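You operate a simulated robot arm through the tools that you are given. There is no shell and no other tool. Be economical: measure what you need, move in short steps, check, and stop when the job is done.

The job below is to be done with a simulated two-armed robot. You get a single attempt, and the scene is never put back.

JOB
Take the blue cloth from the service table and lay it out flat on the right half of the bench.

Only the result counts: the job must be done as asked and must still hold three seconds after the hand-in. Knocking over, shifting, dropping, spilling or breaking anything else fails it. Flat cloth is picked up by pressing the open fingertips on it (5 to 10 N) and closing them slowly along it; thin cloth reads only 2 to 8 mm in the jaws.

ROBOT AND FRAMES
Two 7-joint arms with two-finger parallel grippers on one trunk, on a base that drives. Base frame: it is fixed to the floor where the robot stands at the start and does not move with it; the origin is under the middle of the robot, x ahead of it, y to its left, z up. Readings come in m, degrees, newtons and seconds.
The left shoulder is at the start at [0.07, 0.163, 1.07], the right one opposite. With the tool pointing down near the work surface each hand reaches from about 0.4 to 0.88 m from the robot's upright axis, wherever it stands, measured 20 degrees to its own side. Places, roughly: right half of the bench [-1.4, 1.3, 0.8]. Payload 3.43 kg a hand.
Tool frame (each hand has its own): the origin (TCP) lies between the finger pads and is the grasp point; the fingertips stand 0.034 m ahead of it; z points along the fingers, y is the line along which they close. The gripper opens to 0.128 m. The fingers are 0.024 m wide and 0.012 m thick; the gripper's body (0.048 by 0.13 m) begins 0.096 m behind the TCP.
Orientation is that of the tool frame in the base frame, as a unit quaternion [w, x, y, z]. With the fingers straight down and closing along the base's y, the tool's x points along the base's -x, its y along +y and its z along -z.

CONTROLS
- The arms move only by the tool play_rows. It takes "left_rows", "right_rows" or both (then of equal length, played together; a hand with none holds still); each is a list of rows, each a list of 3 entries, a list of its own where there are three numbers: the gripper command, from -1 (shut) to 1 (fully open), values between in proportion, then the shift along the tool's x, y, z in m, then the turn, a rotation vector about the tool's x, y, z in degrees. In form: [[fingers, [dx, dy, dz], [ax, ay, az]], ...]. A call has 1 to 10 rows; each row shifts and turns the commanded pose from where the row before left it, along the tool's axes as they then stand. Rows are played at 5 a second. More than 0.05 m and 8.6 degrees between two rows, or a gripper value outside its range, and nothing of the call is played. A pose out of reach is approached as far as the arm can. The call stops where the force on the tool passes 40 N (or 10 N more than at its start, if that is more) or the arm is blocked; 0.2 s more then pass. Each finger travels about 0.153 m/s and halts on what it meets, pressing with about 30 N; the grip force reading is that of the motor and also rises with nothing between the fingers. The clock runs only during rows and for 0.2 s after the last one: add rows that do not move to give the fingers time. It gives the time, the measured TCP pose, the force on the tool (base axes), the opening and the grip force at its end, in the units of the frame above (readings bear some noise), with the torque about the TCP (base axes, N m) and any sound that the robot's microphone picked up.
- Cameras (640 x 400 px; columns grow to the right, rows downward): "scene" is now at [0.1379, -0.0103, 1.2969]; the picture's right is [-0.11, -0.99, 0.00], its down [-0.57, 0.06, -0.82] and it looks along [0.81, -0.09, -0.57] (base axes); focal length 292 px, centre (320, 200). "left" rides on the left gripper at [0.076, 0.011, -0.16] in its tool frame; the picture's right is [-0.15, 0.99, 0.00], its down [-0.88, -0.13, -0.46] and it looks along [-0.45, -0.07, 0.89] (tool axes); focal length 234 px, centre (320, 200). "right" rides on the right gripper at [0.076, -0.011, -0.16] in its tool frame; the picture's right is [0.15, 0.99, 0.00], its down [-0.88, 0.13, -0.46] and it looks along [-0.45, 0.07, 0.89] (tool axes); focal length 234 px, centre (320, 200). There is no depth. A picture from a camera that has moved, and an enlarged one, comes with that camera's place and axes in the base frame and with its lens.
- camera(camera): a new picture of that camera. It takes no simulated time.
- lift_body(by): slides the trunk up (or, below 0, down) by that many m; the arms and the scene camera ride with it, the base frame stays. It gives what a move gives, with no picture.
- steer(legs): drives the robot by 1 to 6 legs, each [ahead, left, turn to the left] in m, m and degrees, along the robot's own axes; the way and the turn of a leg run together, so that a leg with both is an arc; at most 1.5 m and 180 degrees a leg. The arms and the cameras ride along, it lands a little off, and it stops where it bumps. It gives what a move gives.
- turn_head(pan, tilt): turns the head with the scene camera to pan (to the left, within 86 degrees either way) and tilt (down, from -29 to 69), counted from straight ahead of the robot. It gives what a move gives.
- inspect(camera, box): a new picture of the part [left, top, right, bottom] of that camera's present view, enlarged. It takes no simulated time.
- hand_in(): hands the job in; it is judged then, once.

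Go step by step. Nothing tells you exact positions but the pictures and the camera data: compare them with the known pose of the tool, close in by small moves and look again before you grip or let go. The budget is 120 turns and 108 pictures, counting those below and the enlarged ones. Unless the task says otherwise, let go and move clear before handing in, and close with one line.

The tools are called after "Call:" by a JSON object that holds its "fn" and its "kwargs". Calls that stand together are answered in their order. play_rows: Moves the arms, as the interface text tells. Its arguments: {"type":"object","properties":{"left_rows":{"type":"array","items":{"type":"array"}},"right_rows":{"type":"array","items":{"type":"array"}}},"required":[]} The other tools are called the same way: lift_body (by) slides the trunk up or down; steer (legs) drives the base; turn_head (pan, tilt) turns the head that bears the scene camera; camera (camera) takes a picture; inspect (camera, box) takes an enlarged picture of a part of a camera's view; hand_in () hands the job in.

At the start:

```text
time_s: 0.0
left_tcp_pos: [0.6712, 0.2648, 1.0025]
left_ee_rot: [-0.001, -0.001, 1.0, -0.001]
left_contact_force: [-0.7, -0.1, 0.1]
left_wrist_torque: [0.02, -0.03, 0.01]
left_grip_width: 0.1281
left_grip_force: 0.1
right_tcp_pos: [0.6581, -0.2431, 1.0533]
right_ee_rot: [0.0, 0.0, 1.0, 0.0]
right_contact_force: [-0.2, -0.1, -0.4]
right_wrist_torque: [-0.04, -0.02, -0.02]
right_grip_width: 0.1281
right_grip_force: 0.0
trunk travel left (down, up): [-0.55, 0.39]
robot x, y, heading: [0.0022, 0.0036, 0.1]
head pan, tilt: [-6.3, 35.1]
```

scene: 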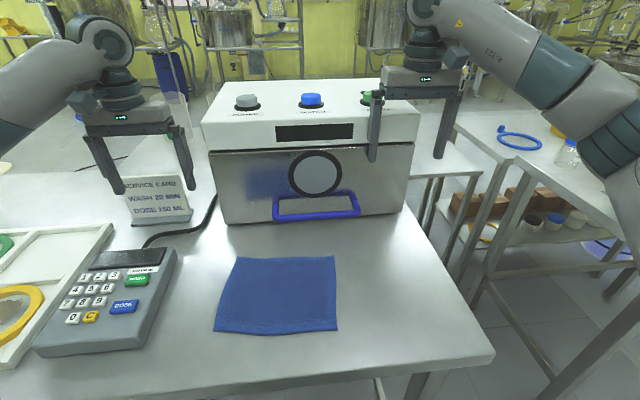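
right: 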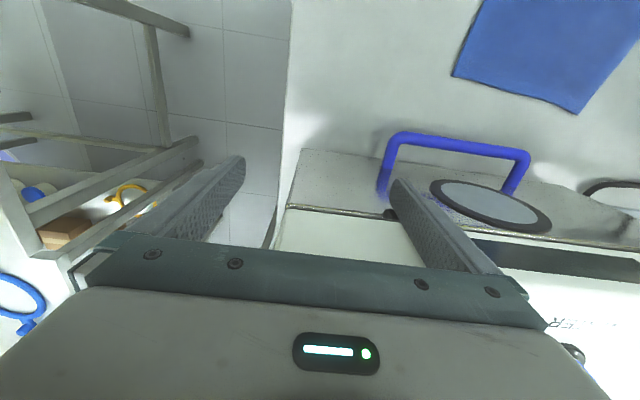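
left: 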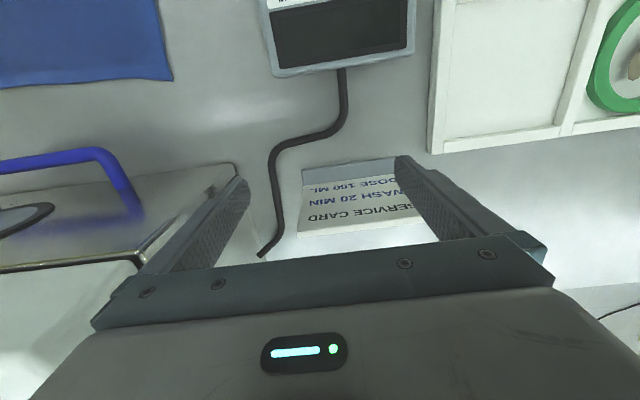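

The blue cloth lies on the table ahead, at roughly x 0.39–0.56, y −0.08–0.12 and z about 0.87 by triangulation. Before planning the lay-out I'll look at the bench behind on the left.

Call:
{"fn": "turn_head", "kwargs": {"pan": 86, "tilt": 20}}

Call:
{"fn": "camera", "kwargs": {"camera": "scene"}}

```text
time_s: 1.7
left_tcp_pos: [0.6713, 0.2661, 1.0011]
left_ee_rot: [0.001, -0.001, 1.0, 0.0]
left_contact_force: [-0.2, -0.5, -0.5]
left_wrist_torque: [0.0, -0.01, -0.03]
left_grip_width: 0.1282
left_grip_force: 0.0
right_tcp_pos: [0.6567, -0.243, 1.0526]
right_ee_rot: [0.001, 0.001, 1.0, -0.001]
right_contact_force: [-0.1, 0.3, 0.2]
right_wrist_torque: [0.03, 0.01, 0.0]
right_grip_width: 0.1277
right_grip_force: 0.1
trunk travel left (down, up): [-0.55, 0.39]
robot x, y, heading: [0.0045, 0.0003, -0.0]
head pan, tilt: [85.9, 20.0]
```

```text
104 pictures are left
camera scene: at [0.0571, 0.0923, 1.3208], right [1.0, -0.07, 0.0], down [-0.02, -0.34, -0.94], along [0.07, 0.94, -0.34], focal length 292 px, centre (320, 200)
```

scene: 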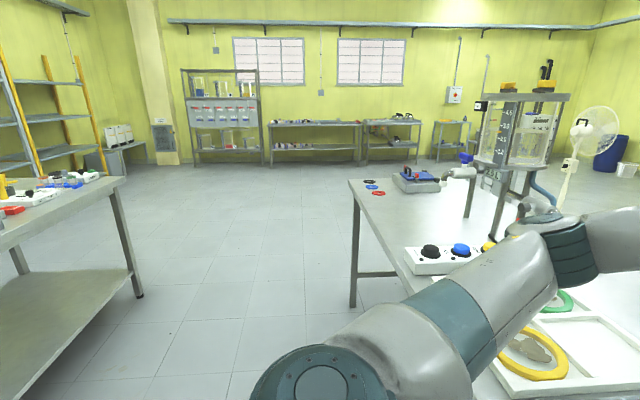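

The bench is off to the left with its end in view; I'll study it once I've driven there. Now I'll measure the cloth more accurately.

Call:
{"fn": "turn_head", "kwargs": {"pan": 0, "tilt": 50}}

Call:
{"fn": "camera", "kwargs": {"camera": "scene"}}

Call:
{"fn": "inspect", "kwargs": {"camera": "right", "box": [440, 0, 640, 125]}}

Call:
{"fn": "inspect", "kwargs": {"camera": "left", "box": [0, 0, 200, 125]}}

```text
time_s: 3.3
left_tcp_pos: [0.6706, 0.2656, 1.0014]
left_ee_rot: [0.0, -0.001, 1.0, 0.0]
left_contact_force: [0.3, 0.6, 0.2]
left_wrist_torque: [-0.02, -0.02, -0.02]
left_grip_width: 0.1279
left_grip_force: 0.1
right_tcp_pos: [0.6575, -0.2434, 1.053]
right_ee_rot: [0.0, 0.0, 1.0, 0.001]
right_contact_force: [0.1, -0.2, 0.0]
right_wrist_torque: [-0.02, -0.02, -0.03]
right_grip_width: 0.1279
right_grip_force: 0.1
trunk travel left (down, up): [-0.55, 0.39]
robot x, y, heading: [-0.0025, -0.0009, -0.1]
head pan, tilt: [0.0, 50.0]
```

```text
103 pictures are left
camera scene: at [0.1274, -0.0005, 1.2753], right [0.0, -1.0, 0.0], down [-0.77, 0.0, -0.64], along [0.64, 0.0, -0.77], focal length 292 px, centre (320, 200)
```

scene: 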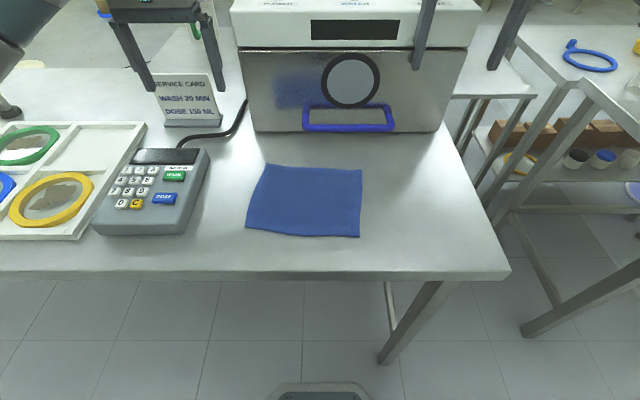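

```text
3.20 times, centred on (540, 62) of right
camera zoom: at [0.5814, -0.255, 1.211], right [-0.15, 0.99, 0.0], down [0.88, 0.13, 0.46], along [0.45, 0.07, -0.89], focal length 749 px, centre (-384, 640)
```

zoom: 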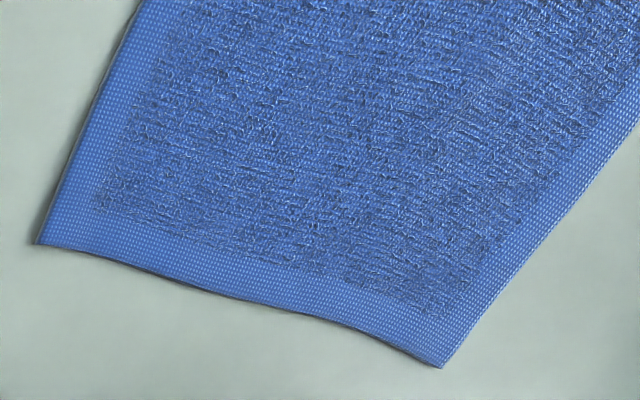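

```text
3.20 times, centred on (100, 62) of left
camera zoom: at [0.5953, 0.2773, 1.1621], right [0.15, 0.99, 0.0], down [0.88, -0.13, 0.46], along [0.45, -0.07, -0.89], focal length 749 px, centre (1024, 640)
```

zoom: 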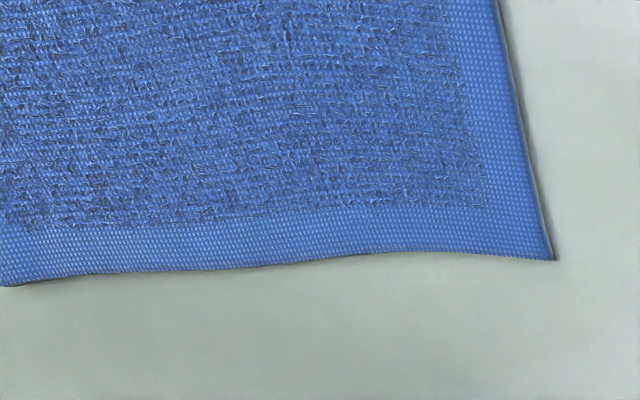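

The cloth's far corners triangulate to about (0.570, 0.112) and (0.551, −0.084), with the table near z 0.86. I'll bring both hands, slightly open, above spots just inside those two corners.

Call:
{"fn": "play_rows", "kwargs": {"left_rows": [[-0.5, [0.041, 0, 0], [0, 0, 0]], [-0.5, [0.041, 0, 0], [0, 0, 0]], [-0.5, [0.0396, 0, 0], [0, 0, 0]], [-0.5, [0, -0.045, 0], [0, 0, 0]], [-0.5, [0, -0.045, 0], [0, 0, 0]], [-0.5, [0, -0.046, 0], [0, 0, 0]], [-0.5, [0, -0.0466, 0], [0, 0, 0]], [-0.5, [0, 0, 0.02], [0, 0, 0]], [-0.5, [0, 0, 0], [0, 0, 0]]], "right_rows": [[-0.5, [0.042, 0, 0], [0, 0, 0]], [-0.5, [0.042, 0, 0], [0, 0, 0]], [-0.5, [0.0425, 0, 0], [0, 0, 0]], [-0.5, [0, 0.047, 0], [0, 0, 0]], [-0.5, [0, 0.047, 0], [0, 0, 0]], [-0.5, [0, 0.047, 0], [0, 0, 0]], [-0.5, [0, 0.047, 0.02], [0, 0, 0]], [-0.5, [0, 0, 0.05], [0, 0, 0]], [-0.5, [0, 0, 0], [0, 0, 0]]]}}

Call:
{"fn": "camera", "kwargs": {"camera": "left"}}

Call:
{"fn": "camera", "kwargs": {"camera": "right"}}

Call:
{"fn": "camera", "kwargs": {"camera": "scene"}}

```text
refused: row 7 steps farther than a row can; nothing moved
```

```text
100 pictures are left
camera left: at [0.5953, 0.2773, 1.1621], right [0.15, 0.99, 0.0], down [0.88, -0.13, 0.46], along [0.45, -0.07, -0.89], focal length 234 px, centre (320, 200)
```

left: 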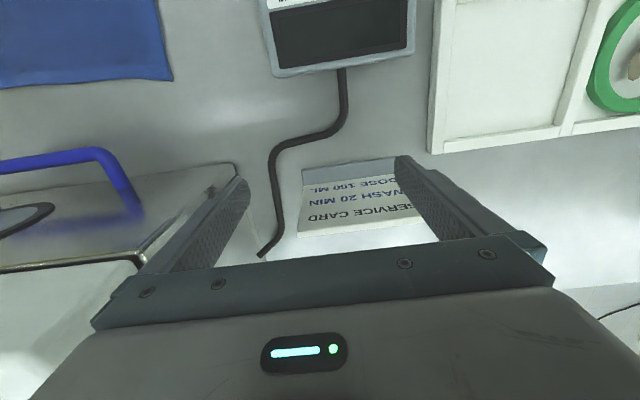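

```text
99 pictures are left
camera right: at [0.5814, -0.255, 1.211], right [-0.15, 0.99, 0.0], down [0.88, 0.13, 0.46], along [0.45, 0.07, -0.89], focal length 234 px, centre (320, 200)
```

right: 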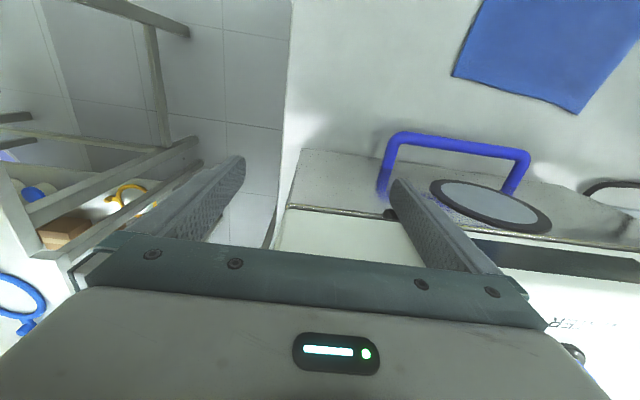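

```text
98 pictures are left
camera scene: at [0.1274, -0.0005, 1.2753], right [0.0, -1.0, 0.0], down [-0.77, 0.0, -0.64], along [0.64, 0.0, -0.77], focal length 292 px, centre (320, 200)
```

scene: 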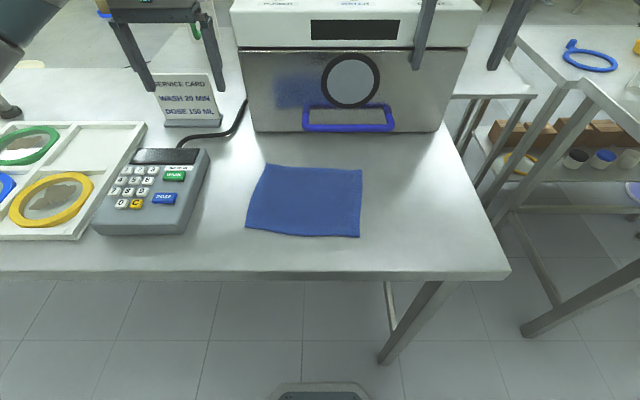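

One row was too long and nothing moved, so I'll resend it with that step shortened.

Call:
{"fn": "play_rows", "kwargs": {"left_rows": [[-0.5, [0.041, 0, 0], [0, 0, 0]], [-0.5, [0.041, 0, 0], [0, 0, 0]], [-0.5, [0.0396, 0, 0], [0, 0, 0]], [-0.5, [0, -0.045, 0], [0, 0, 0]], [-0.5, [0, -0.045, 0], [0, 0, 0]], [-0.5, [0, -0.046, 0], [0, 0, 0]], [-0.5, [0, -0.0466, 0], [0, 0, 0]], [-0.5, [0, 0, 0.02], [0, 0, 0]], [-0.5, [0, 0, 0], [0, 0, 0]]], "right_rows": [[-0.5, [0.042, 0, 0], [0, 0, 0]], [-0.5, [0.042, 0, 0], [0, 0, 0]], [-0.5, [0.0425, 0, 0], [0, 0, 0]], [-0.5, [0, 0.047, 0], [0, 0, 0]], [-0.5, [0, 0.047, 0], [0, 0, 0]], [-0.5, [0, 0.047, 0], [0, 0, 0]], [-0.5, [0, 0.047, 0], [0, 0, 0]], [-0.5, [0, 0, 0.048], [0, 0, 0]], [-0.5, [0, 0, 0.022], [0, 0, 0]]]}}

Call:
{"fn": "camera", "kwargs": {"camera": "left"}}

Call:
{"fn": "camera", "kwargs": {"camera": "right"}}

Call:
{"fn": "camera", "kwargs": {"camera": "scene"}}

```text
time_s: 5.3
left_tcp_pos: [0.5487, 0.0828, 0.9819]
left_ee_rot: [0.0, -0.001, 1.0, 0.001]
left_contact_force: [-0.3, -0.2, -0.1]
left_wrist_torque: [0.0, -0.03, 0.04]
left_grip_width: 0.0319
left_grip_force: 0.1
right_tcp_pos: [0.5297, -0.0562, 0.9814]
right_ee_rot: [0.001, -0.001, 1.0, 0.0]
right_contact_force: [-0.4, 0.7, 0.0]
right_wrist_torque: [0.01, -0.01, -0.01]
right_grip_width: 0.032
right_grip_force: 0.0
trunk travel left (down, up): [-0.55, 0.39]
robot x, y, heading: [-0.0009, 0.0006, 0.2]
head pan, tilt: [0.0, 50.0]
```

```text
97 pictures are left
camera left: at [0.4734, 0.0938, 1.1425], right [0.15, 0.99, 0.0], down [0.88, -0.13, 0.46], along [0.45, -0.07, -0.89], focal length 234 px, centre (320, 200)
```

left: 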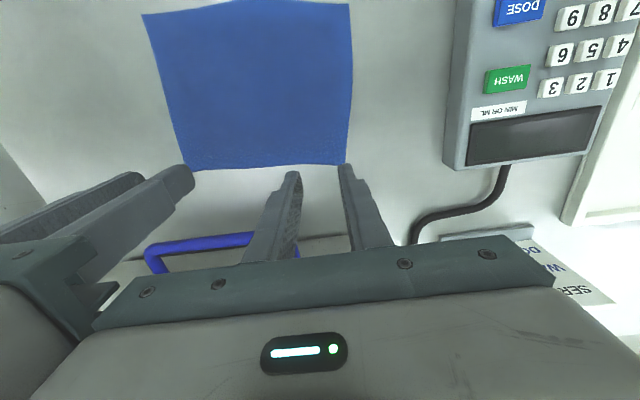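

```text
96 pictures are left
camera right: at [0.454, -0.0676, 1.1394], right [-0.15, 0.99, 0.0], down [0.88, 0.13, 0.46], along [0.45, 0.07, -0.89], focal length 234 px, centre (320, 200)
```

right: 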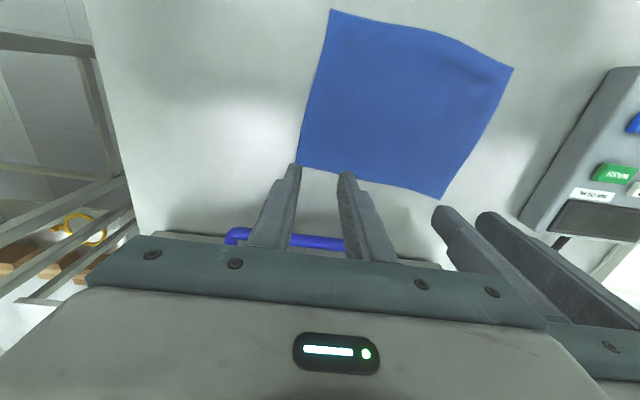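

```text
95 pictures are left
camera scene: at [0.1271, -0.0005, 1.2754], right [0.0, -1.0, 0.0], down [-0.77, 0.0, -0.64], along [0.64, 0.0, -0.77], focal length 292 px, centre (320, 200)
```

scene: 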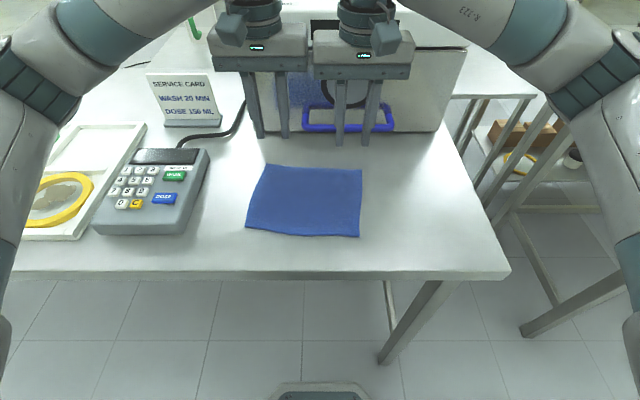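

Both hands sit just inside the far corners with a small gap between their bodies. I'll narrow the opening to keep the outer fingers on cloth and come down near the surface.

Call:
{"fn": "play_rows", "kwargs": {"left_rows": [[-0.625, [0, 0, 0.04], [0, 0, 0]], [-0.625, [0, 0, 0.03], [0, 0, 0]], [-0.625, [0, 0, 0.01], [0, 0, 0]], [-0.625, [0, 0, 0], [0, 0, 0]]], "right_rows": [[-0.625, [-0.004, 0, 0.04], [0, 0, 0]], [-0.625, [0, 0, 0.03], [0, 0, 0]], [-0.625, [0, 0, 0.01], [0, 0, 0]], [-0.625, [0, 0, 0], [0, 0, 0]]]}}

Call:
{"fn": "inspect", "kwargs": {"camera": "scene", "box": [220, 80, 420, 260]}}

Call:
{"fn": "inspect", "kwargs": {"camera": "left", "box": [150, 80, 450, 267]}}

Call:
{"fn": "inspect", "kwargs": {"camera": "right", "box": [200, 80, 500, 267]}}

```text
time_s: 6.3
left_tcp_pos: [0.5484, 0.0805, 0.9004]
left_ee_rot: [0.001, -0.002, 1.0, 0.0]
left_contact_force: [0.1, 0.7, -0.2]
left_wrist_torque: [0.0, -0.04, -0.02]
left_grip_width: 0.0241
left_grip_force: 0.0
right_tcp_pos: [0.5339, -0.0552, 0.901]
right_ee_rot: [0.0, -0.001, 1.0, 0.0]
right_contact_force: [-0.2, -0.7, 0.1]
right_wrist_torque: [0.02, -0.01, -0.01]
right_grip_width: 0.0244
right_grip_force: 0.0
trunk travel left (down, up): [-0.55, 0.39]
robot x, y, heading: [0.0027, 0.0019, -0.2]
head pan, tilt: [0.0, 50.0]
```

```text
2.22 times, centred on (320, 170) of scene
camera zoom: at [0.1272, -0.0007, 1.2753], right [0.0, -1.0, 0.0], down [-0.77, 0.0, -0.64], along [0.64, 0.0, -0.77], focal length 649 px, centre (320, 267)
```

zoom: 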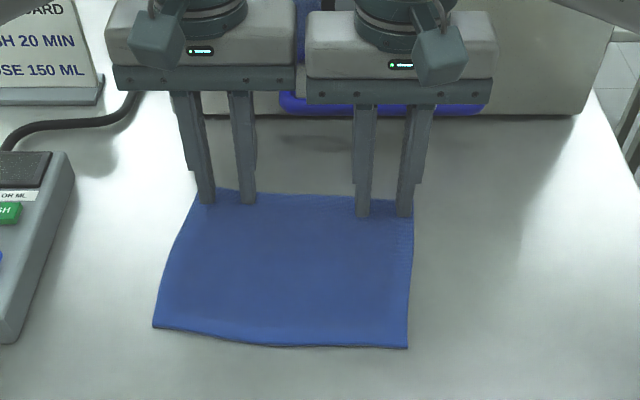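

```text
2.13 times, centred on (300, 174) of left
camera zoom: at [0.4731, 0.0931, 1.0621], right [0.15, 0.99, 0.0], down [0.88, -0.13, 0.46], along [0.45, -0.07, -0.89], focal length 500 px, centre (363, 256)
```

zoom: 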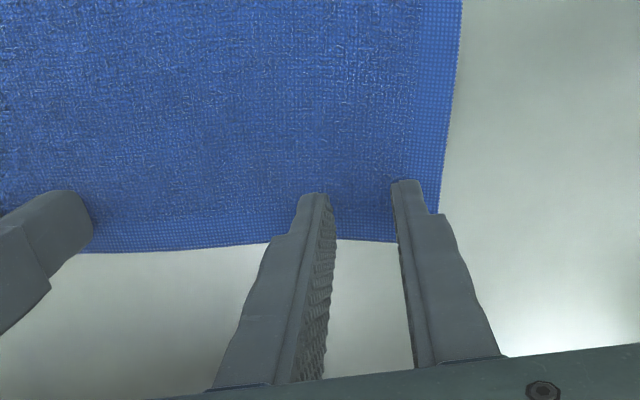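

```text
2.13 times, centred on (350, 174) of right
camera zoom: at [0.4574, -0.0669, 1.06], right [-0.15, 0.99, 0.0], down [0.88, 0.13, 0.46], along [0.45, 0.07, -0.89], focal length 500 px, centre (256, 256)
```

zoom: 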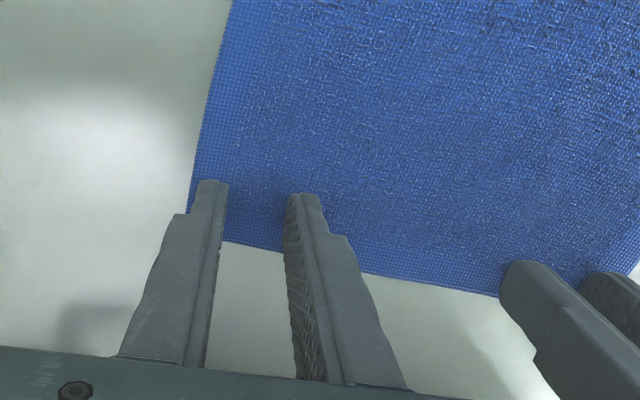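

The fingers are positioned over cloth at both corners, roughly 5 mm above it. I'll press down in small steps.

Call:
{"fn": "play_rows", "kwargs": {"left_rows": [[-0.625, [0, 0, 0.004], [0, 0, 0]], [-0.625, [0, 0, 0], [0, 0, 0]]], "right_rows": [[-0.625, [0, 0, 0.004], [0, 0, 0]], [-0.625, [0, 0, 0], [0, 0, 0]]]}}

```text
time_s: 6.9
left_tcp_pos: [0.5503, 0.082, 0.898]
left_ee_rot: [0.0, 0.0, 1.0, 0.0]
left_contact_force: [-0.5, -1.4, 2.7]
left_wrist_torque: [-0.02, 0.03, 0.0]
left_grip_width: 0.0239
left_grip_force: 0.1
right_tcp_pos: [0.5337, -0.0547, 0.899]
right_ee_rot: [0.0, 0.001, 1.0, 0.0]
right_contact_force: [-0.9, 0.1, 2.4]
right_wrist_torque: [0.04, 0.04, -0.04]
right_grip_width: 0.024
right_grip_force: 0.1
trunk travel left (down, up): [-0.55, 0.39]
robot x, y, heading: [0.0012, -0.0003, -0.2]
head pan, tilt: [0.0, 50.0]
```

Contact is at about 2.5 N on each hand. I'll press a little more to get into the 5–10 N range.

Call:
{"fn": "play_rows", "kwargs": {"left_rows": [[-0.625, [0, 0, 0.003], [0, 0, 0]], [-0.625, [0, 0, 0], [0, 0, 0]]], "right_rows": [[-0.625, [0, 0, 0.003], [0, 0, 0]], [-0.625, [0, 0, 0], [0, 0, 0]]]}}

```text
time_s: 7.5
left_tcp_pos: [0.5493, 0.0838, 0.8973]
left_ee_rot: [0.002, 0.0, 1.0, 0.001]
left_contact_force: [2.5, -1.2, 14.4]
left_wrist_torque: [0.01, -0.04, -0.02]
left_grip_width: 0.0238
left_grip_force: 0.0
right_tcp_pos: [0.5335, -0.0556, 0.8968]
right_ee_rot: [0.001, 0.001, 1.0, 0.0]
right_contact_force: [3.9, 0.3, 16.6]
right_wrist_torque: [0.07, -0.11, -0.03]
right_grip_width: 0.0239
right_grip_force: 0.1
trunk travel left (down, up): [-0.55, 0.39]
robot x, y, heading: [0.0016, -0.0028, -0.0]
head pan, tilt: [0.0, 50.0]
```

The force went over, at about 15 N. I'll back off 1.8 mm and then close slowly.

Call:
{"fn": "play_rows", "kwargs": {"left_rows": [[-0.625, [0, 0, -0.0017], [0, 0, 0]], [-0.65, [0, 0, 0], [0, 0, 0]], [-0.69, [0, 0, 0], [0, 0, 0]], [-0.73, [0, 0, 0], [0, 0, 0]], [-0.77, [0, 0, 0], [0, 0, 0]], [-0.81, [0, 0, 0], [0, 0, 0]], [-0.85, [0, 0, 0], [0, 0, 0]], [-0.9, [0, 0, 0], [0, 0, 0]], [-0.95, [0, 0, 0], [0, 0, 0]], [-1, [0, 0, 0], [0, 0, 0]]], "right_rows": [[-0.625, [0, 0, -0.002], [0, 0, 0]], [-0.65, [0, 0, 0], [0, 0, 0]], [-0.69, [0, 0, 0], [0, 0, 0]], [-0.73, [0, 0, 0], [0, 0, 0]], [-0.77, [0, 0, 0], [0, 0, 0]], [-0.81, [0, 0, 0], [0, 0, 0]], [-0.85, [0, 0, 0], [0, 0, 0]], [-0.9, [0, 0, 0], [0, 0, 0]], [-0.95, [0, 0, 0], [0, 0, 0]], [-1, [0, 0, 0], [0, 0, 0]]]}}

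Call:
{"fn": "play_rows", "kwargs": {"left_rows": [[-1, [0, 0, 0], [0, 0, 0]], [-1, [0, 0, 0], [0, 0, 0]]], "right_rows": [[-1, [0, 0, 0], [0, 0, 0]], [-1, [0, 0, 0], [0, 0, 0]]]}}

Call:
{"fn": "inspect", "kwargs": {"camera": "scene", "box": [220, 80, 420, 260]}}

Call:
{"fn": "inspect", "kwargs": {"camera": "left", "box": [150, 80, 450, 267]}}

```text
time_s: 9.7
left_tcp_pos: [0.5482, 0.0827, 0.8973]
left_ee_rot: [0.001, -0.001, 1.0, 0.0]
left_contact_force: [-0.8, -1.2, 8.3]
left_wrist_torque: [-0.02, 0.03, -0.02]
left_grip_width: 0.0033
left_grip_force: 29.8
right_tcp_pos: [0.5341, -0.0549, 0.8978]
right_ee_rot: [0.0, 0.0, 1.0, -0.001]
right_contact_force: [-1.1, 0.1, 3.0]
right_wrist_torque: [0.0, -0.03, -0.01]
right_grip_width: 0.0
right_grip_force: 29.9
trunk travel left (down, up): [-0.55, 0.39]
robot x, y, heading: [-0.0011, 0.0004, -0.3]
head pan, tilt: [0.0, 50.0]
```

```text
time_s: 10.3
left_tcp_pos: [0.5482, 0.0835, 0.8979]
left_ee_rot: [0.0, 0.0, 1.0, -0.001]
left_contact_force: [0.0, -0.6, 7.8]
left_wrist_torque: [0.01, 0.03, 0.01]
left_grip_width: 0.0033
left_grip_force: 29.2
right_tcp_pos: [0.5338, -0.0553, 0.8984]
right_ee_rot: [-0.001, 0.0, 1.0, 0.0]
right_contact_force: [0.3, -0.5, 3.5]
right_wrist_torque: [0.0, -0.01, 0.01]
right_grip_width: 0.0
right_grip_force: 29.5
trunk travel left (down, up): [-0.55, 0.39]
robot x, y, heading: [0.0053, -0.0018, 0.2]
head pan, tilt: [0.0, 50.0]
```

```text
2.22 times, centred on (320, 170) of scene
camera zoom: at [0.1263, -0.0007, 1.2754], right [0.0, -1.0, 0.0], down [-0.77, 0.0, -0.64], along [0.64, 0.0, -0.77], focal length 649 px, centre (320, 267)
```

zoom: 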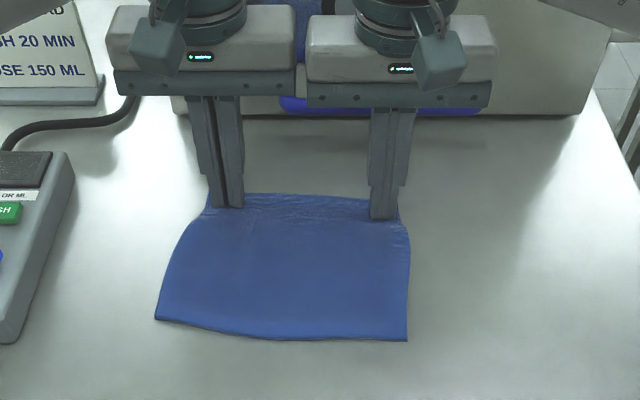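

```text
2.13 times, centred on (300, 174) of left
camera zoom: at [0.4731, 0.0937, 1.0577], right [0.15, 0.99, 0.0], down [0.88, -0.13, 0.46], along [0.45, -0.07, -0.89], focal length 500 px, centre (363, 256)
```

zoom: 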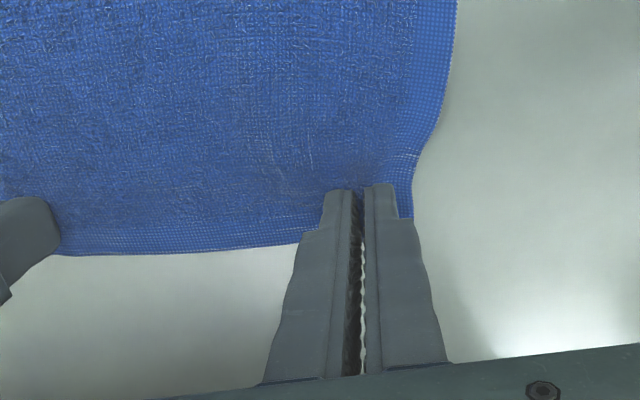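

The left hand has cloth (3.3 mm) but the right closed empty. I'll reopen the right, lifting slightly, and look before I try again.

Call:
{"fn": "play_rows", "kwargs": {"right_rows": [[-1, [0, 0, -0.008], [0, 0, 0]], [-0.6, [0, 0, 0], [0, 0, 0]], [-0.6, [0, 0, 0], [0, 0, 0]]]}}

Call:
{"fn": "inspect", "kwargs": {"camera": "right", "box": [200, 80, 500, 267]}}

```text
time_s: 11.1
left_tcp_pos: [0.5495, 0.0828, 0.8969]
left_ee_rot: [0.0, -0.001, 1.0, 0.0]
left_contact_force: [-0.3, 0.7, 9.6]
left_wrist_torque: [-0.01, 0.05, 0.0]
left_grip_width: 0.0031
left_grip_force: 30.0
right_tcp_pos: [0.532, -0.0553, 0.907]
right_ee_rot: [0.0, 0.0, 1.0, -0.001]
right_contact_force: [0.5, -0.4, 0.1]
right_wrist_torque: [-0.03, 0.01, 0.06]
right_grip_width: 0.0254
right_grip_force: 0.0
trunk travel left (down, up): [-0.55, 0.39]
robot x, y, heading: [0.0007, -0.0012, 0.3]
head pan, tilt: [0.0, 50.0]
```

```text
2.13 times, centred on (350, 174) of right
camera zoom: at [0.457, -0.0673, 1.0651], right [-0.15, 0.99, 0.0], down [0.88, 0.13, 0.46], along [0.45, 0.07, -0.89], focal length 500 px, centre (256, 256)
```

zoom: 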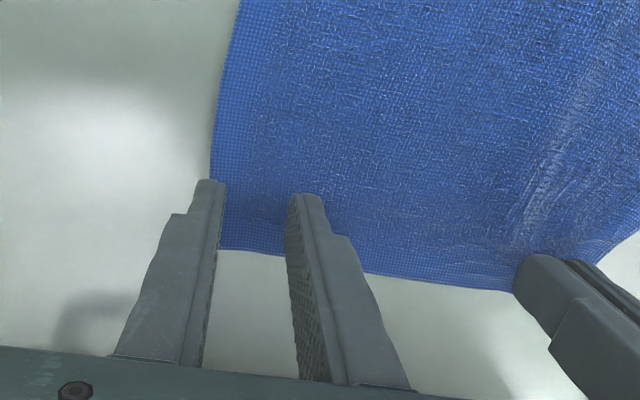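

The left pinch pulled the cloth inward, so the right outer finger now sits at the cloth's edge. I'll lean the left hand's body outward to make room, then move the right hand about 12 mm further in.

Call:
{"fn": "play_rows", "kwargs": {"left_rows": [[-1, [0, 0.0035, -0.002], [6, 0, 0]], [-1, [0, 0.0035, -0.002], [7, 0, 0]], [-1, [0, 0, 0], [0, 0, 0]]]}}

Call:
{"fn": "play_rows", "kwargs": {"right_rows": [[-0.58, [-0.004, 0.012, 0], [0, 0, 0]], [-0.58, [0, 0, 0], [0, 0, 0]]]}}

Call:
{"fn": "inspect", "kwargs": {"camera": "right", "box": [200, 80, 500, 267]}}

Call:
{"fn": "inspect", "kwargs": {"camera": "scene", "box": [220, 80, 420, 260]}}

```text
time_s: 11.9
left_tcp_pos: [0.5498, 0.09, 0.8995]
left_ee_rot: [-0.001, 0.0, 0.994, -0.114]
left_contact_force: [-0.3, 0.7, 1.0]
left_wrist_torque: [0.08, 0.03, 0.03]
left_grip_width: 0.0034
left_grip_force: 30.0
right_tcp_pos: [0.5343, -0.0561, 0.9066]
right_ee_rot: [-0.001, 0.0, 1.0, 0.001]
right_contact_force: [0.0, 0.3, 0.4]
right_wrist_torque: [0.03, -0.02, 0.0]
right_grip_width: 0.0255
right_grip_force: 0.0
trunk travel left (down, up): [-0.55, 0.39]
robot x, y, heading: [-0.0021, -0.002, 0.1]
head pan, tilt: [0.0, 50.0]
```

```text
time_s: 12.5
left_tcp_pos: [0.5498, 0.0907, 0.8999]
left_ee_rot: [0.0, 0.0, 0.994, -0.113]
left_contact_force: [0.7, -0.4, 0.1]
left_wrist_torque: [0.06, 0.02, 0.04]
left_grip_width: 0.0033
left_grip_force: 30.0
right_tcp_pos: [0.5377, -0.0441, 0.9059]
right_ee_rot: [0.0, 0.0, 1.0, -0.001]
right_contact_force: [0.4, 0.0, 0.3]
right_wrist_torque: [0.03, 0.01, 0.0]
right_grip_width: 0.0269
right_grip_force: 0.0
trunk travel left (down, up): [-0.55, 0.39]
robot x, y, heading: [0.0016, -0.0003, -0.3]
head pan, tilt: [0.0, 50.0]
```

```text
2.13 times, centred on (350, 174) of right
camera zoom: at [0.4618, -0.056, 1.0644], right [-0.15, 0.99, 0.0], down [0.88, 0.13, 0.46], along [0.45, 0.07, -0.89], focal length 500 px, centre (256, 256)
```

zoom: 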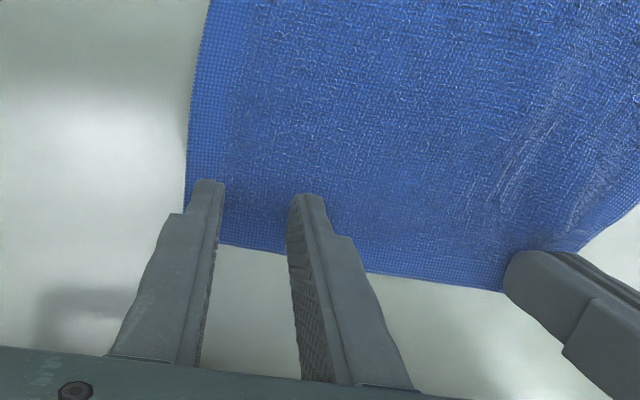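

```text
2.22 times, centred on (320, 170) of scene
camera zoom: at [0.1272, -0.001, 1.2753], right [0.0, -1.0, 0.0], down [-0.77, 0.0, -0.64], along [0.64, 0.0, -0.77], focal length 649 px, centre (320, 267)
```

zoom: 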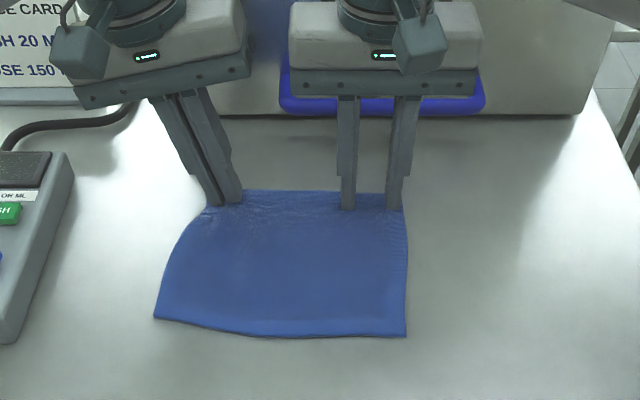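

There's ample room now. I'll move the right hand 3 mm further in, press to about 10 N, then close slowly.

Call:
{"fn": "play_rows", "kwargs": {"right_rows": [[-0.56, [0, 0.003, 0.004], [0, 0, 0]], [-0.56, [0, 0, 0.0048], [0, 0, 0]], [-0.56, [0, 0, 0], [0, 0, 0]]]}}

```text
time_s: 13.3
left_tcp_pos: [0.5492, 0.0909, 0.9018]
left_ee_rot: [0.0, 0.0, 0.994, -0.113]
left_contact_force: [-0.2, -0.2, 0.5]
left_wrist_torque: [0.05, 0.0, 0.01]
left_grip_width: 0.003
left_grip_force: 30.2
right_tcp_pos: [0.5375, -0.0399, 0.8986]
right_ee_rot: [0.001, 0.0, 1.0, 0.0]
right_contact_force: [0.3, -0.8, 9.3]
right_wrist_torque: [-0.01, 0.0, 0.01]
right_grip_width: 0.0284
right_grip_force: 0.0
trunk travel left (down, up): [-0.55, 0.39]
robot x, y, heading: [0.002, -0.0007, 0.2]
head pan, tilt: [0.0, 50.0]
```

Call:
{"fn": "play_rows", "kwargs": {"right_rows": [[-0.61, [0, 0, 0], [0, 0, 0]], [-0.66, [0, 0, 0], [0, 0, 0]], [-0.71, [0, 0, 0], [0, 0, 0]], [-0.76, [0, 0, 0], [0, 0, 0]], [-0.81, [0, 0, 0], [0, 0, 0]], [-0.86, [0, 0, 0], [0, 0, 0]], [-0.91, [0, 0, 0], [0, 0, 0]], [-0.96, [0, 0, 0], [0, 0, 0]], [-1, [0, 0, 0], [0, 0, 0]], [-1, [0, 0, 0], [0, 0, 0]]]}}

Call:
{"fn": "inspect", "kwargs": {"camera": "right", "box": [200, 80, 500, 267]}}

Call:
{"fn": "inspect", "kwargs": {"camera": "scene", "box": [220, 80, 420, 260]}}

```text
time_s: 15.5
left_tcp_pos: [0.5486, 0.0901, 0.9022]
left_ee_rot: [0.0, 0.001, 0.994, -0.113]
left_contact_force: [-1.4, -6.5, -0.4]
left_wrist_torque: [-0.07, 0.02, -0.04]
left_grip_width: 0.0036
left_grip_force: 30.0
right_tcp_pos: [0.5367, -0.0406, 0.8964]
right_ee_rot: [0.001, 0.0, 1.0, 0.0]
right_contact_force: [0.4, 5.5, 15.3]
right_wrist_torque: [0.18, -0.04, 0.0]
right_grip_width: 0.0041
right_grip_force: 30.1
trunk travel left (down, up): [-0.55, 0.39]
robot x, y, heading: [-0.0032, 0.0016, 0.0]
head pan, tilt: [0.0, 50.0]
```

```text
2.13 times, centred on (350, 174) of right
camera zoom: at [0.461, -0.0525, 1.0559], right [-0.15, 0.99, 0.0], down [0.88, 0.13, 0.46], along [0.45, 0.07, -0.89], focal length 500 px, centre (256, 256)
```

zoom: 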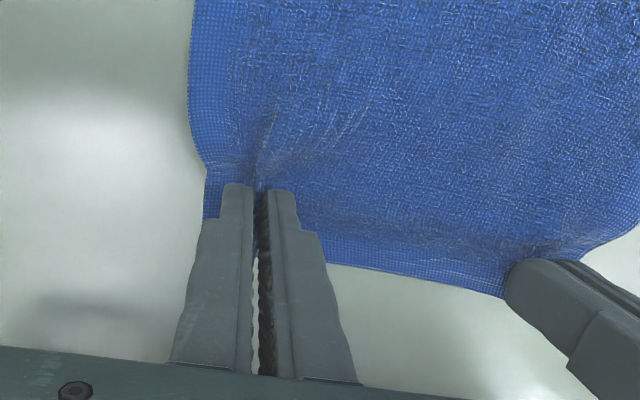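

```text
2.22 times, centred on (320, 170) of scene
camera zoom: at [0.1261, -0.0005, 1.2754], right [0.0, -1.0, 0.0], down [-0.77, 0.0, -0.64], along [0.64, 0.0, -0.77], focal length 649 px, centre (320, 267)
```

zoom: 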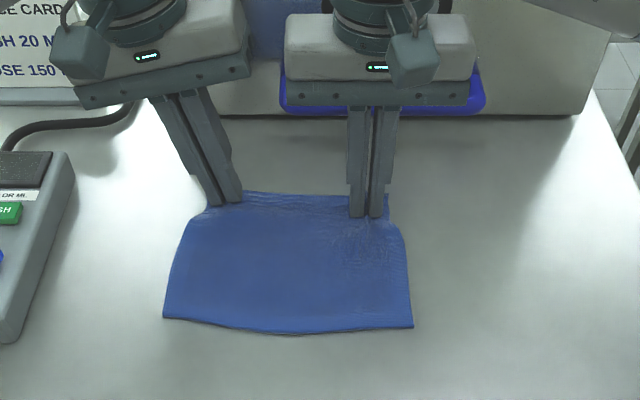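

Both hands now hold cloth (3.6 mm and 4.1 mm). I'll lift both together straight up.

Call:
{"fn": "play_rows", "kwargs": {"left_rows": [[-1, [0, -0.0022, -0.0098], [0, 0, 0]], [-1, [0, -0.0045, -0.0195], [0, 0, 0]], [-1, [0, -0.0067, -0.0292], [0, 0, 0]], [-1, [0, -0.0067, -0.0292], [0, 0, 0]], [-1, [0, -0.0067, -0.0292], [0, 0, 0]], [-1, [0, 0, 0], [0, 0, 0]]], "right_rows": [[-1, [0, 0.001, -0.01], [0, 0, 0]], [-1, [0, 0, -0.02], [0, 0, 0]], [-1, [0, 0, -0.03], [0, 0, 0]], [-1, [0, 0, -0.03], [0, 0, 0]], [-1, [0, 0, -0.03], [0, 0, 0]], [-1, [0, 0, 0], [0, 0, 0]]]}}

Call:
{"fn": "camera", "kwargs": {"camera": "scene"}}

```text
time_s: 16.9
left_tcp_pos: [0.5511, 0.0907, 1.0191]
left_ee_rot: [-0.001, -0.001, 0.994, -0.113]
left_contact_force: [-0.5, -3.3, -0.7]
left_wrist_torque: [-0.08, 0.02, 0.02]
left_grip_width: 0.0035
left_grip_force: 30.3
right_tcp_pos: [0.5385, -0.0384, 1.0156]
right_ee_rot: [-0.001, 0.0, 1.0, 0.0]
right_contact_force: [0.3, 3.8, -0.3]
right_wrist_torque: [0.12, 0.0, -0.04]
right_grip_width: 0.0037
right_grip_force: 30.5
trunk travel left (down, up): [-0.55, 0.39]
robot x, y, heading: [0.0022, -0.0022, 0.1]
head pan, tilt: [0.0, 50.0]
```

```text
84 pictures are left
camera scene: at [0.128, -0.0005, 1.2751], right [0.0, -1.0, 0.0], down [-0.77, 0.0, -0.64], along [0.64, 0.0, -0.77], focal length 292 px, centre (320, 200)
```

scene: 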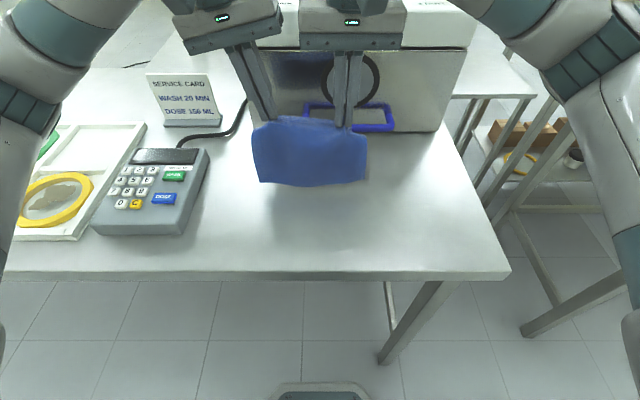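

The cloth hangs cleanly from both hands. I'll raise the trunk, back off from the table and turn left to look toward the bench.

Call:
{"fn": "lift_body", "kwargs": {"by": 0.12}}

Call:
{"fn": "steer", "kwargs": {"legs": [[-0.35, 0, 0], [0, 0, 90]]}}

Call:
{"fn": "turn_head", "kwargs": {"pan": 60, "tilt": 25}}

Call:
{"fn": "camera", "kwargs": {"camera": "scene"}}

```text
time_s: 18.4
left_tcp_pos: [0.5505, 0.0897, 1.1402]
left_ee_rot: [-0.001, 0.0, 0.994, -0.113]
left_contact_force: [-0.6, -3.5, -0.3]
left_wrist_torque: [-0.06, 0.03, 0.01]
left_grip_width: 0.003
left_grip_force: 29.7
right_tcp_pos: [0.5386, -0.0385, 1.1349]
right_ee_rot: [0.001, 0.001, 1.0, 0.0]
right_contact_force: [-0.3, 4.0, -0.1]
right_wrist_torque: [0.07, 0.0, -0.03]
right_grip_width: 0.0037
right_grip_force: 30.4
trunk travel left (down, up): [-0.67, 0.27]
robot x, y, heading: [0.0004, -0.0018, -0.2]
head pan, tilt: [0.0, 50.0]
```

```text
time_s: 24.5
left_tcp_pos: [-0.442, 0.5497, 1.1382]
left_ee_rot: [-0.08, 0.704, -0.701, 0.079]
left_contact_force: [4.4, -1.6, 1.3]
left_wrist_torque: [-0.01, -0.16, -0.08]
left_grip_width: 0.003
left_grip_force: 30.1
right_tcp_pos: [-0.3135, 0.5374, 1.1364]
right_ee_rot: [0.0, 0.709, -0.705, 0.0]
right_contact_force: [-4.6, 0.4, 0.0]
right_wrist_torque: [0.06, 0.13, -0.09]
right_grip_width: 0.0036
right_grip_force: 29.9
trunk travel left (down, up): [-0.67, 0.27]
robot x, y, heading: [-0.3491, -0.0012, 90.0]
head pan, tilt: [0.0, 50.0]
```

```text
time_s: 25.8
left_tcp_pos: [-0.4402, 0.5502, 1.1383]
left_ee_rot: [-0.08, 0.704, -0.701, 0.081]
left_contact_force: [4.0, -0.4, -1.1]
left_wrist_torque: [0.0, -0.13, -0.08]
left_grip_width: 0.0037
left_grip_force: 29.7
right_tcp_pos: [-0.3135, 0.5381, 1.1349]
right_ee_rot: [0.0, 0.708, -0.706, 0.0]
right_contact_force: [-4.2, 0.8, -0.4]
right_wrist_torque: [0.01, 0.16, -0.09]
right_grip_width: 0.0037
right_grip_force: 29.8
trunk travel left (down, up): [-0.67, 0.27]
robot x, y, heading: [-0.3472, 0.0013, 90.2]
head pan, tilt: [60.0, 25.0]
```

```text
83 pictures are left
camera scene: at [-0.4292, 0.0956, 1.4327], right [0.5, 0.87, 0.0], down [0.37, -0.21, -0.91], along [-0.79, 0.45, -0.42], focal length 292 px, centre (320, 200)
```

scene: 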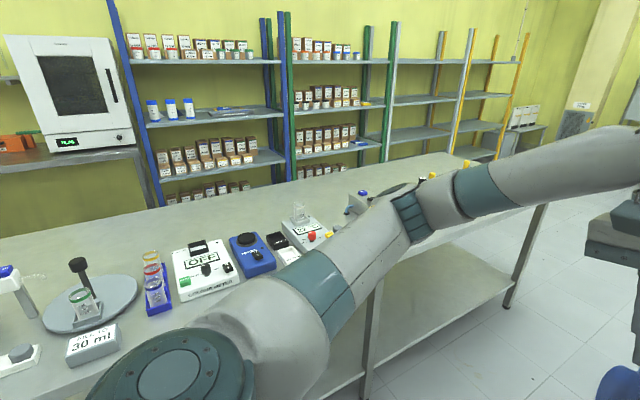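

The bench's middle is full of instruments, and its right part is hidden behind my arm. I'll drive ahead along it and look again.

Call:
{"fn": "steer", "kwargs": {"legs": [[1.0, 0, 0]]}}

Call:
{"fn": "turn_head", "kwargs": {"pan": 86, "tilt": 35}}

Call:
{"fn": "camera", "kwargs": {"camera": "scene"}}

```text
time_s: 31.0
left_tcp_pos: [-0.4401, 1.5615, 1.1391]
left_ee_rot: [0.08, -0.702, 0.703, -0.08]
left_contact_force: [4.5, -0.4, -0.2]
left_wrist_torque: [-0.01, -0.17, -0.06]
left_grip_width: 0.0032
left_grip_force: 30.4
right_tcp_pos: [-0.3126, 1.5478, 1.1363]
right_ee_rot: [0.001, -0.707, 0.707, 0.0]
right_contact_force: [-4.4, 1.2, -0.4]
right_wrist_torque: [0.03, 0.15, -0.13]
right_grip_width: 0.0036
right_grip_force: 30.1
trunk travel left (down, up): [-0.67, 0.27]
robot x, y, heading: [-0.3536, 1.0085, 89.9]
head pan, tilt: [60.0, 25.0]
```

```text
time_s: 31.9
left_tcp_pos: [-0.441, 1.5605, 1.1389]
left_ee_rot: [-0.08, 0.703, -0.702, 0.08]
left_contact_force: [3.3, -0.9, -0.1]
left_wrist_torque: [-0.01, -0.15, -0.07]
left_grip_width: 0.0032
left_grip_force: 30.0
right_tcp_pos: [-0.313, 1.5469, 1.1351]
right_ee_rot: [0.0, -0.707, 0.707, 0.0]
right_contact_force: [-3.6, 1.0, 0.2]
right_wrist_torque: [0.05, 0.14, -0.08]
right_grip_width: 0.0038
right_grip_force: 29.9
trunk travel left (down, up): [-0.67, 0.27]
robot x, y, heading: [-0.352, 1.0135, 89.8]
head pan, tilt: [85.9, 35.0]
```

```text
82 pictures are left
camera scene: at [-0.4391, 1.0663, 1.417], right [0.07, 1.0, 0.0], down [0.57, -0.04, -0.82], along [-0.82, 0.06, -0.57], focal length 292 px, centre (320, 200)
```

scene: 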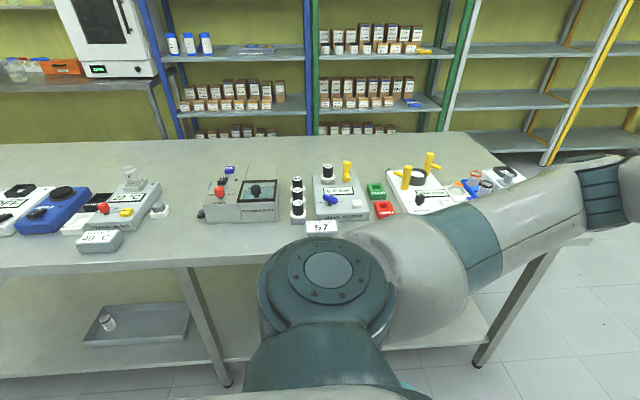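

The right half has a row of instruments, with free strips in front of and behind them. I'll turn to face the bench to map the free space properly.

Call:
{"fn": "steer", "kwargs": {"legs": [[0, 0, 90]]}}

Call:
{"fn": "turn_head", "kwargs": {"pan": 0, "tilt": 30}}

Call:
{"fn": "camera", "kwargs": {"camera": "scene"}}

```text
time_s: 36.2
left_tcp_pos: [-0.8991, 0.9034, 1.1374]
left_ee_rot: [-0.113, 0.993, 0.016, -0.002]
left_contact_force: [1.0, 3.7, -0.1]
left_wrist_torque: [0.15, -0.02, -0.11]
left_grip_width: 0.0031
left_grip_force: 30.1
right_tcp_pos: [-0.8898, 1.032, 1.1363]
right_ee_rot: [0.0, 1.0, 0.016, 0.001]
right_contact_force: [-0.6, -4.3, 0.1]
right_wrist_torque: [-0.13, 0.03, -0.1]
right_grip_width: 0.0038
right_grip_force: 30.3
trunk travel left (down, up): [-0.67, 0.27]
robot x, y, heading: [-0.3523, 1.0093, -178.1]
head pan, tilt: [85.9, 35.0]
```

```text
time_s: 37.8
left_tcp_pos: [-0.8983, 0.9031, 1.1399]
left_ee_rot: [-0.113, 0.994, 0.015, -0.002]
left_contact_force: [0.9, 4.0, -0.1]
left_wrist_torque: [0.15, 0.02, -0.12]
left_grip_width: 0.0031
left_grip_force: 29.8
right_tcp_pos: [-0.89, 1.0328, 1.1348]
right_ee_rot: [0.0, 1.0, 0.016, 0.0]
right_contact_force: [-1.1, -3.0, 0.5]
right_wrist_torque: [-0.16, 0.03, -0.14]
right_grip_width: 0.0036
right_grip_force: 29.4
trunk travel left (down, up): [-0.67, 0.27]
robot x, y, heading: [-0.3546, 1.0106, -178.1]
head pan, tilt: [0.0, 30.0]
```

```text
81 pictures are left
camera scene: at [-0.4921, 1.0053, 1.4248], right [-0.03, 1.0, 0.0], down [0.5, 0.02, -0.87], along [-0.87, -0.03, -0.5], focal length 292 px, centre (320, 200)
```

scene: 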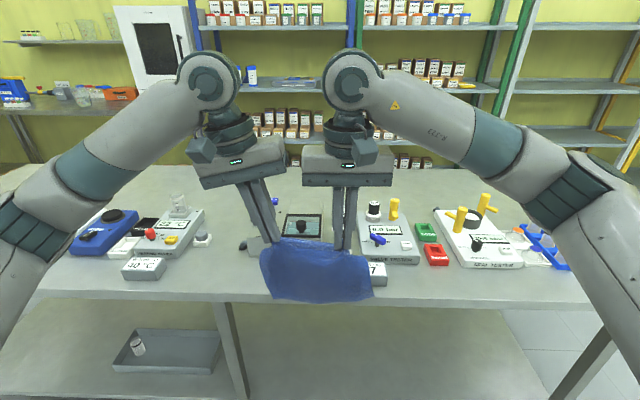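

I'll raise the trunk for a better view and slide right along the bench to see its right end.

Call:
{"fn": "lift_body", "kwargs": {"by": 0.2}}

Call:
{"fn": "steer", "kwargs": {"legs": [[0, -0.4, -1.9]]}}

Call:
{"fn": "turn_head", "kwargs": {"pan": 0, "tilt": 40}}

Call:
{"fn": "camera", "kwargs": {"camera": "scene"}}

Call:
{"fn": "camera", "kwargs": {"camera": "right"}}

Call:
{"fn": "camera", "kwargs": {"camera": "left"}}

```text
time_s: 40.0
left_tcp_pos: [-0.9006, 0.9023, 1.3386]
left_ee_rot: [-0.112, 0.994, 0.016, -0.002]
left_contact_force: [0.6, 4.6, -0.4]
left_wrist_torque: [0.14, -0.03, -0.08]
left_grip_width: 0.0035
left_grip_force: 30.2
right_tcp_pos: [-0.8899, 1.0313, 1.3356]
right_ee_rot: [0.0, 1.0, 0.015, -0.001]
right_contact_force: [-0.2, -4.0, -0.1]
right_wrist_torque: [-0.18, 0.04, -0.11]
right_grip_width: 0.0038
right_grip_force: 29.5
trunk travel left (down, up): [-0.87, 0.07]
robot x, y, heading: [-0.3547, 1.0106, -177.8]
head pan, tilt: [0.0, 30.0]
```

```text
time_s: 42.5
left_tcp_pos: [-0.9083, 1.3326, 1.3399]
left_ee_rot: [-0.114, 0.993, -0.004, 0.001]
left_contact_force: [0.7, 3.3, -0.3]
left_wrist_torque: [0.18, -0.03, -0.05]
left_grip_width: 0.0032
left_grip_force: 29.8
right_tcp_pos: [-0.8927, 1.4617, 1.3356]
right_ee_rot: [0.0, 1.0, -0.004, 0.0]
right_contact_force: [-1.0, -4.4, -0.5]
right_wrist_torque: [-0.17, -0.02, -0.08]
right_grip_width: 0.0037
right_grip_force: 29.7
trunk travel left (down, up): [-0.87, 0.07]
robot x, y, heading: [-0.3545, 1.416, 179.6]
head pan, tilt: [0.0, 30.0]
```

```text
time_s: 43.2
left_tcp_pos: [-0.9074, 1.3345, 1.3393]
left_ee_rot: [-0.114, 0.994, -0.004, 0.0]
left_contact_force: [0.5, 4.0, -0.1]
left_wrist_torque: [0.17, -0.01, -0.08]
left_grip_width: 0.0031
left_grip_force: 30.2
right_tcp_pos: [-0.894, 1.4629, 1.337]
right_ee_rot: [0.002, 1.0, -0.003, 0.001]
right_contact_force: [-1.5, -5.3, -0.3]
right_wrist_torque: [-0.16, 0.01, -0.11]
right_grip_width: 0.0037
right_grip_force: 30.5
trunk travel left (down, up): [-0.87, 0.07]
robot x, y, heading: [-0.3578, 1.4163, 179.5]
head pan, tilt: [0.0, 40.0]
```

```text
80 pictures are left
camera scene: at [-0.4914, 1.4208, 1.6095], right [0.01, 1.0, 0.0], down [0.64, -0.01, -0.77], along [-0.77, 0.01, -0.64], focal length 292 px, centre (320, 200)
```

scene: 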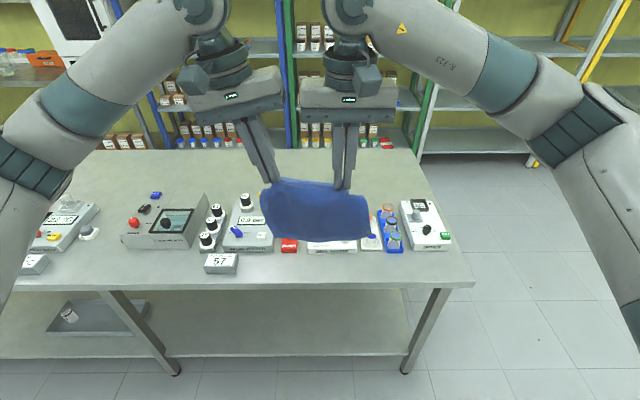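

```text
79 pictures are left
camera right: at [-0.8173, 1.4725, 1.4944], right [0.14, -0.99, 0.0], down [-0.88, -0.12, 0.46], along [-0.45, -0.06, -0.89], focal length 234 px, centre (320, 200)
```

right: 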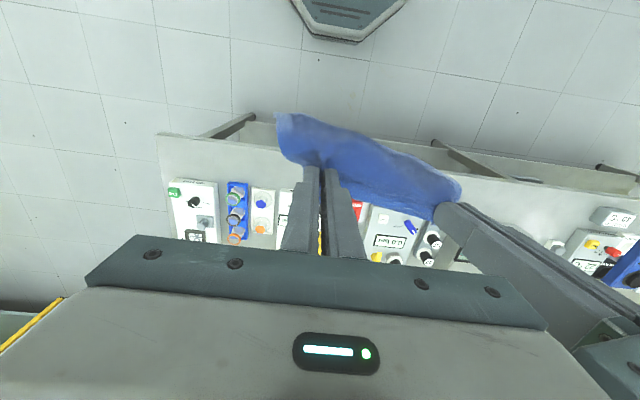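

```text
78 pictures are left
camera left: at [-0.8319, 1.2873, 1.4928], right [-0.15, -0.96, -0.22], down [-0.88, 0.03, 0.47], along [-0.45, 0.27, -0.85], focal length 234 px, centre (320, 200)
```

left: 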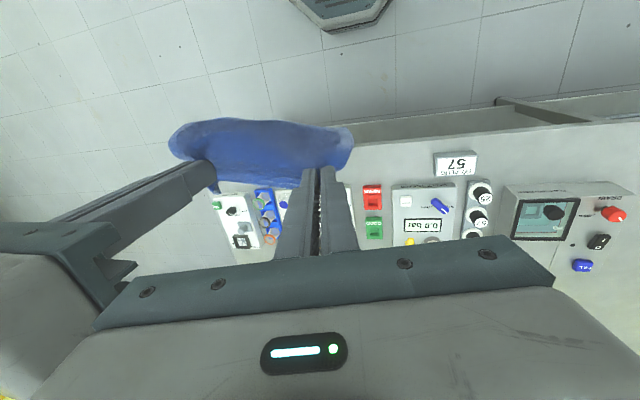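

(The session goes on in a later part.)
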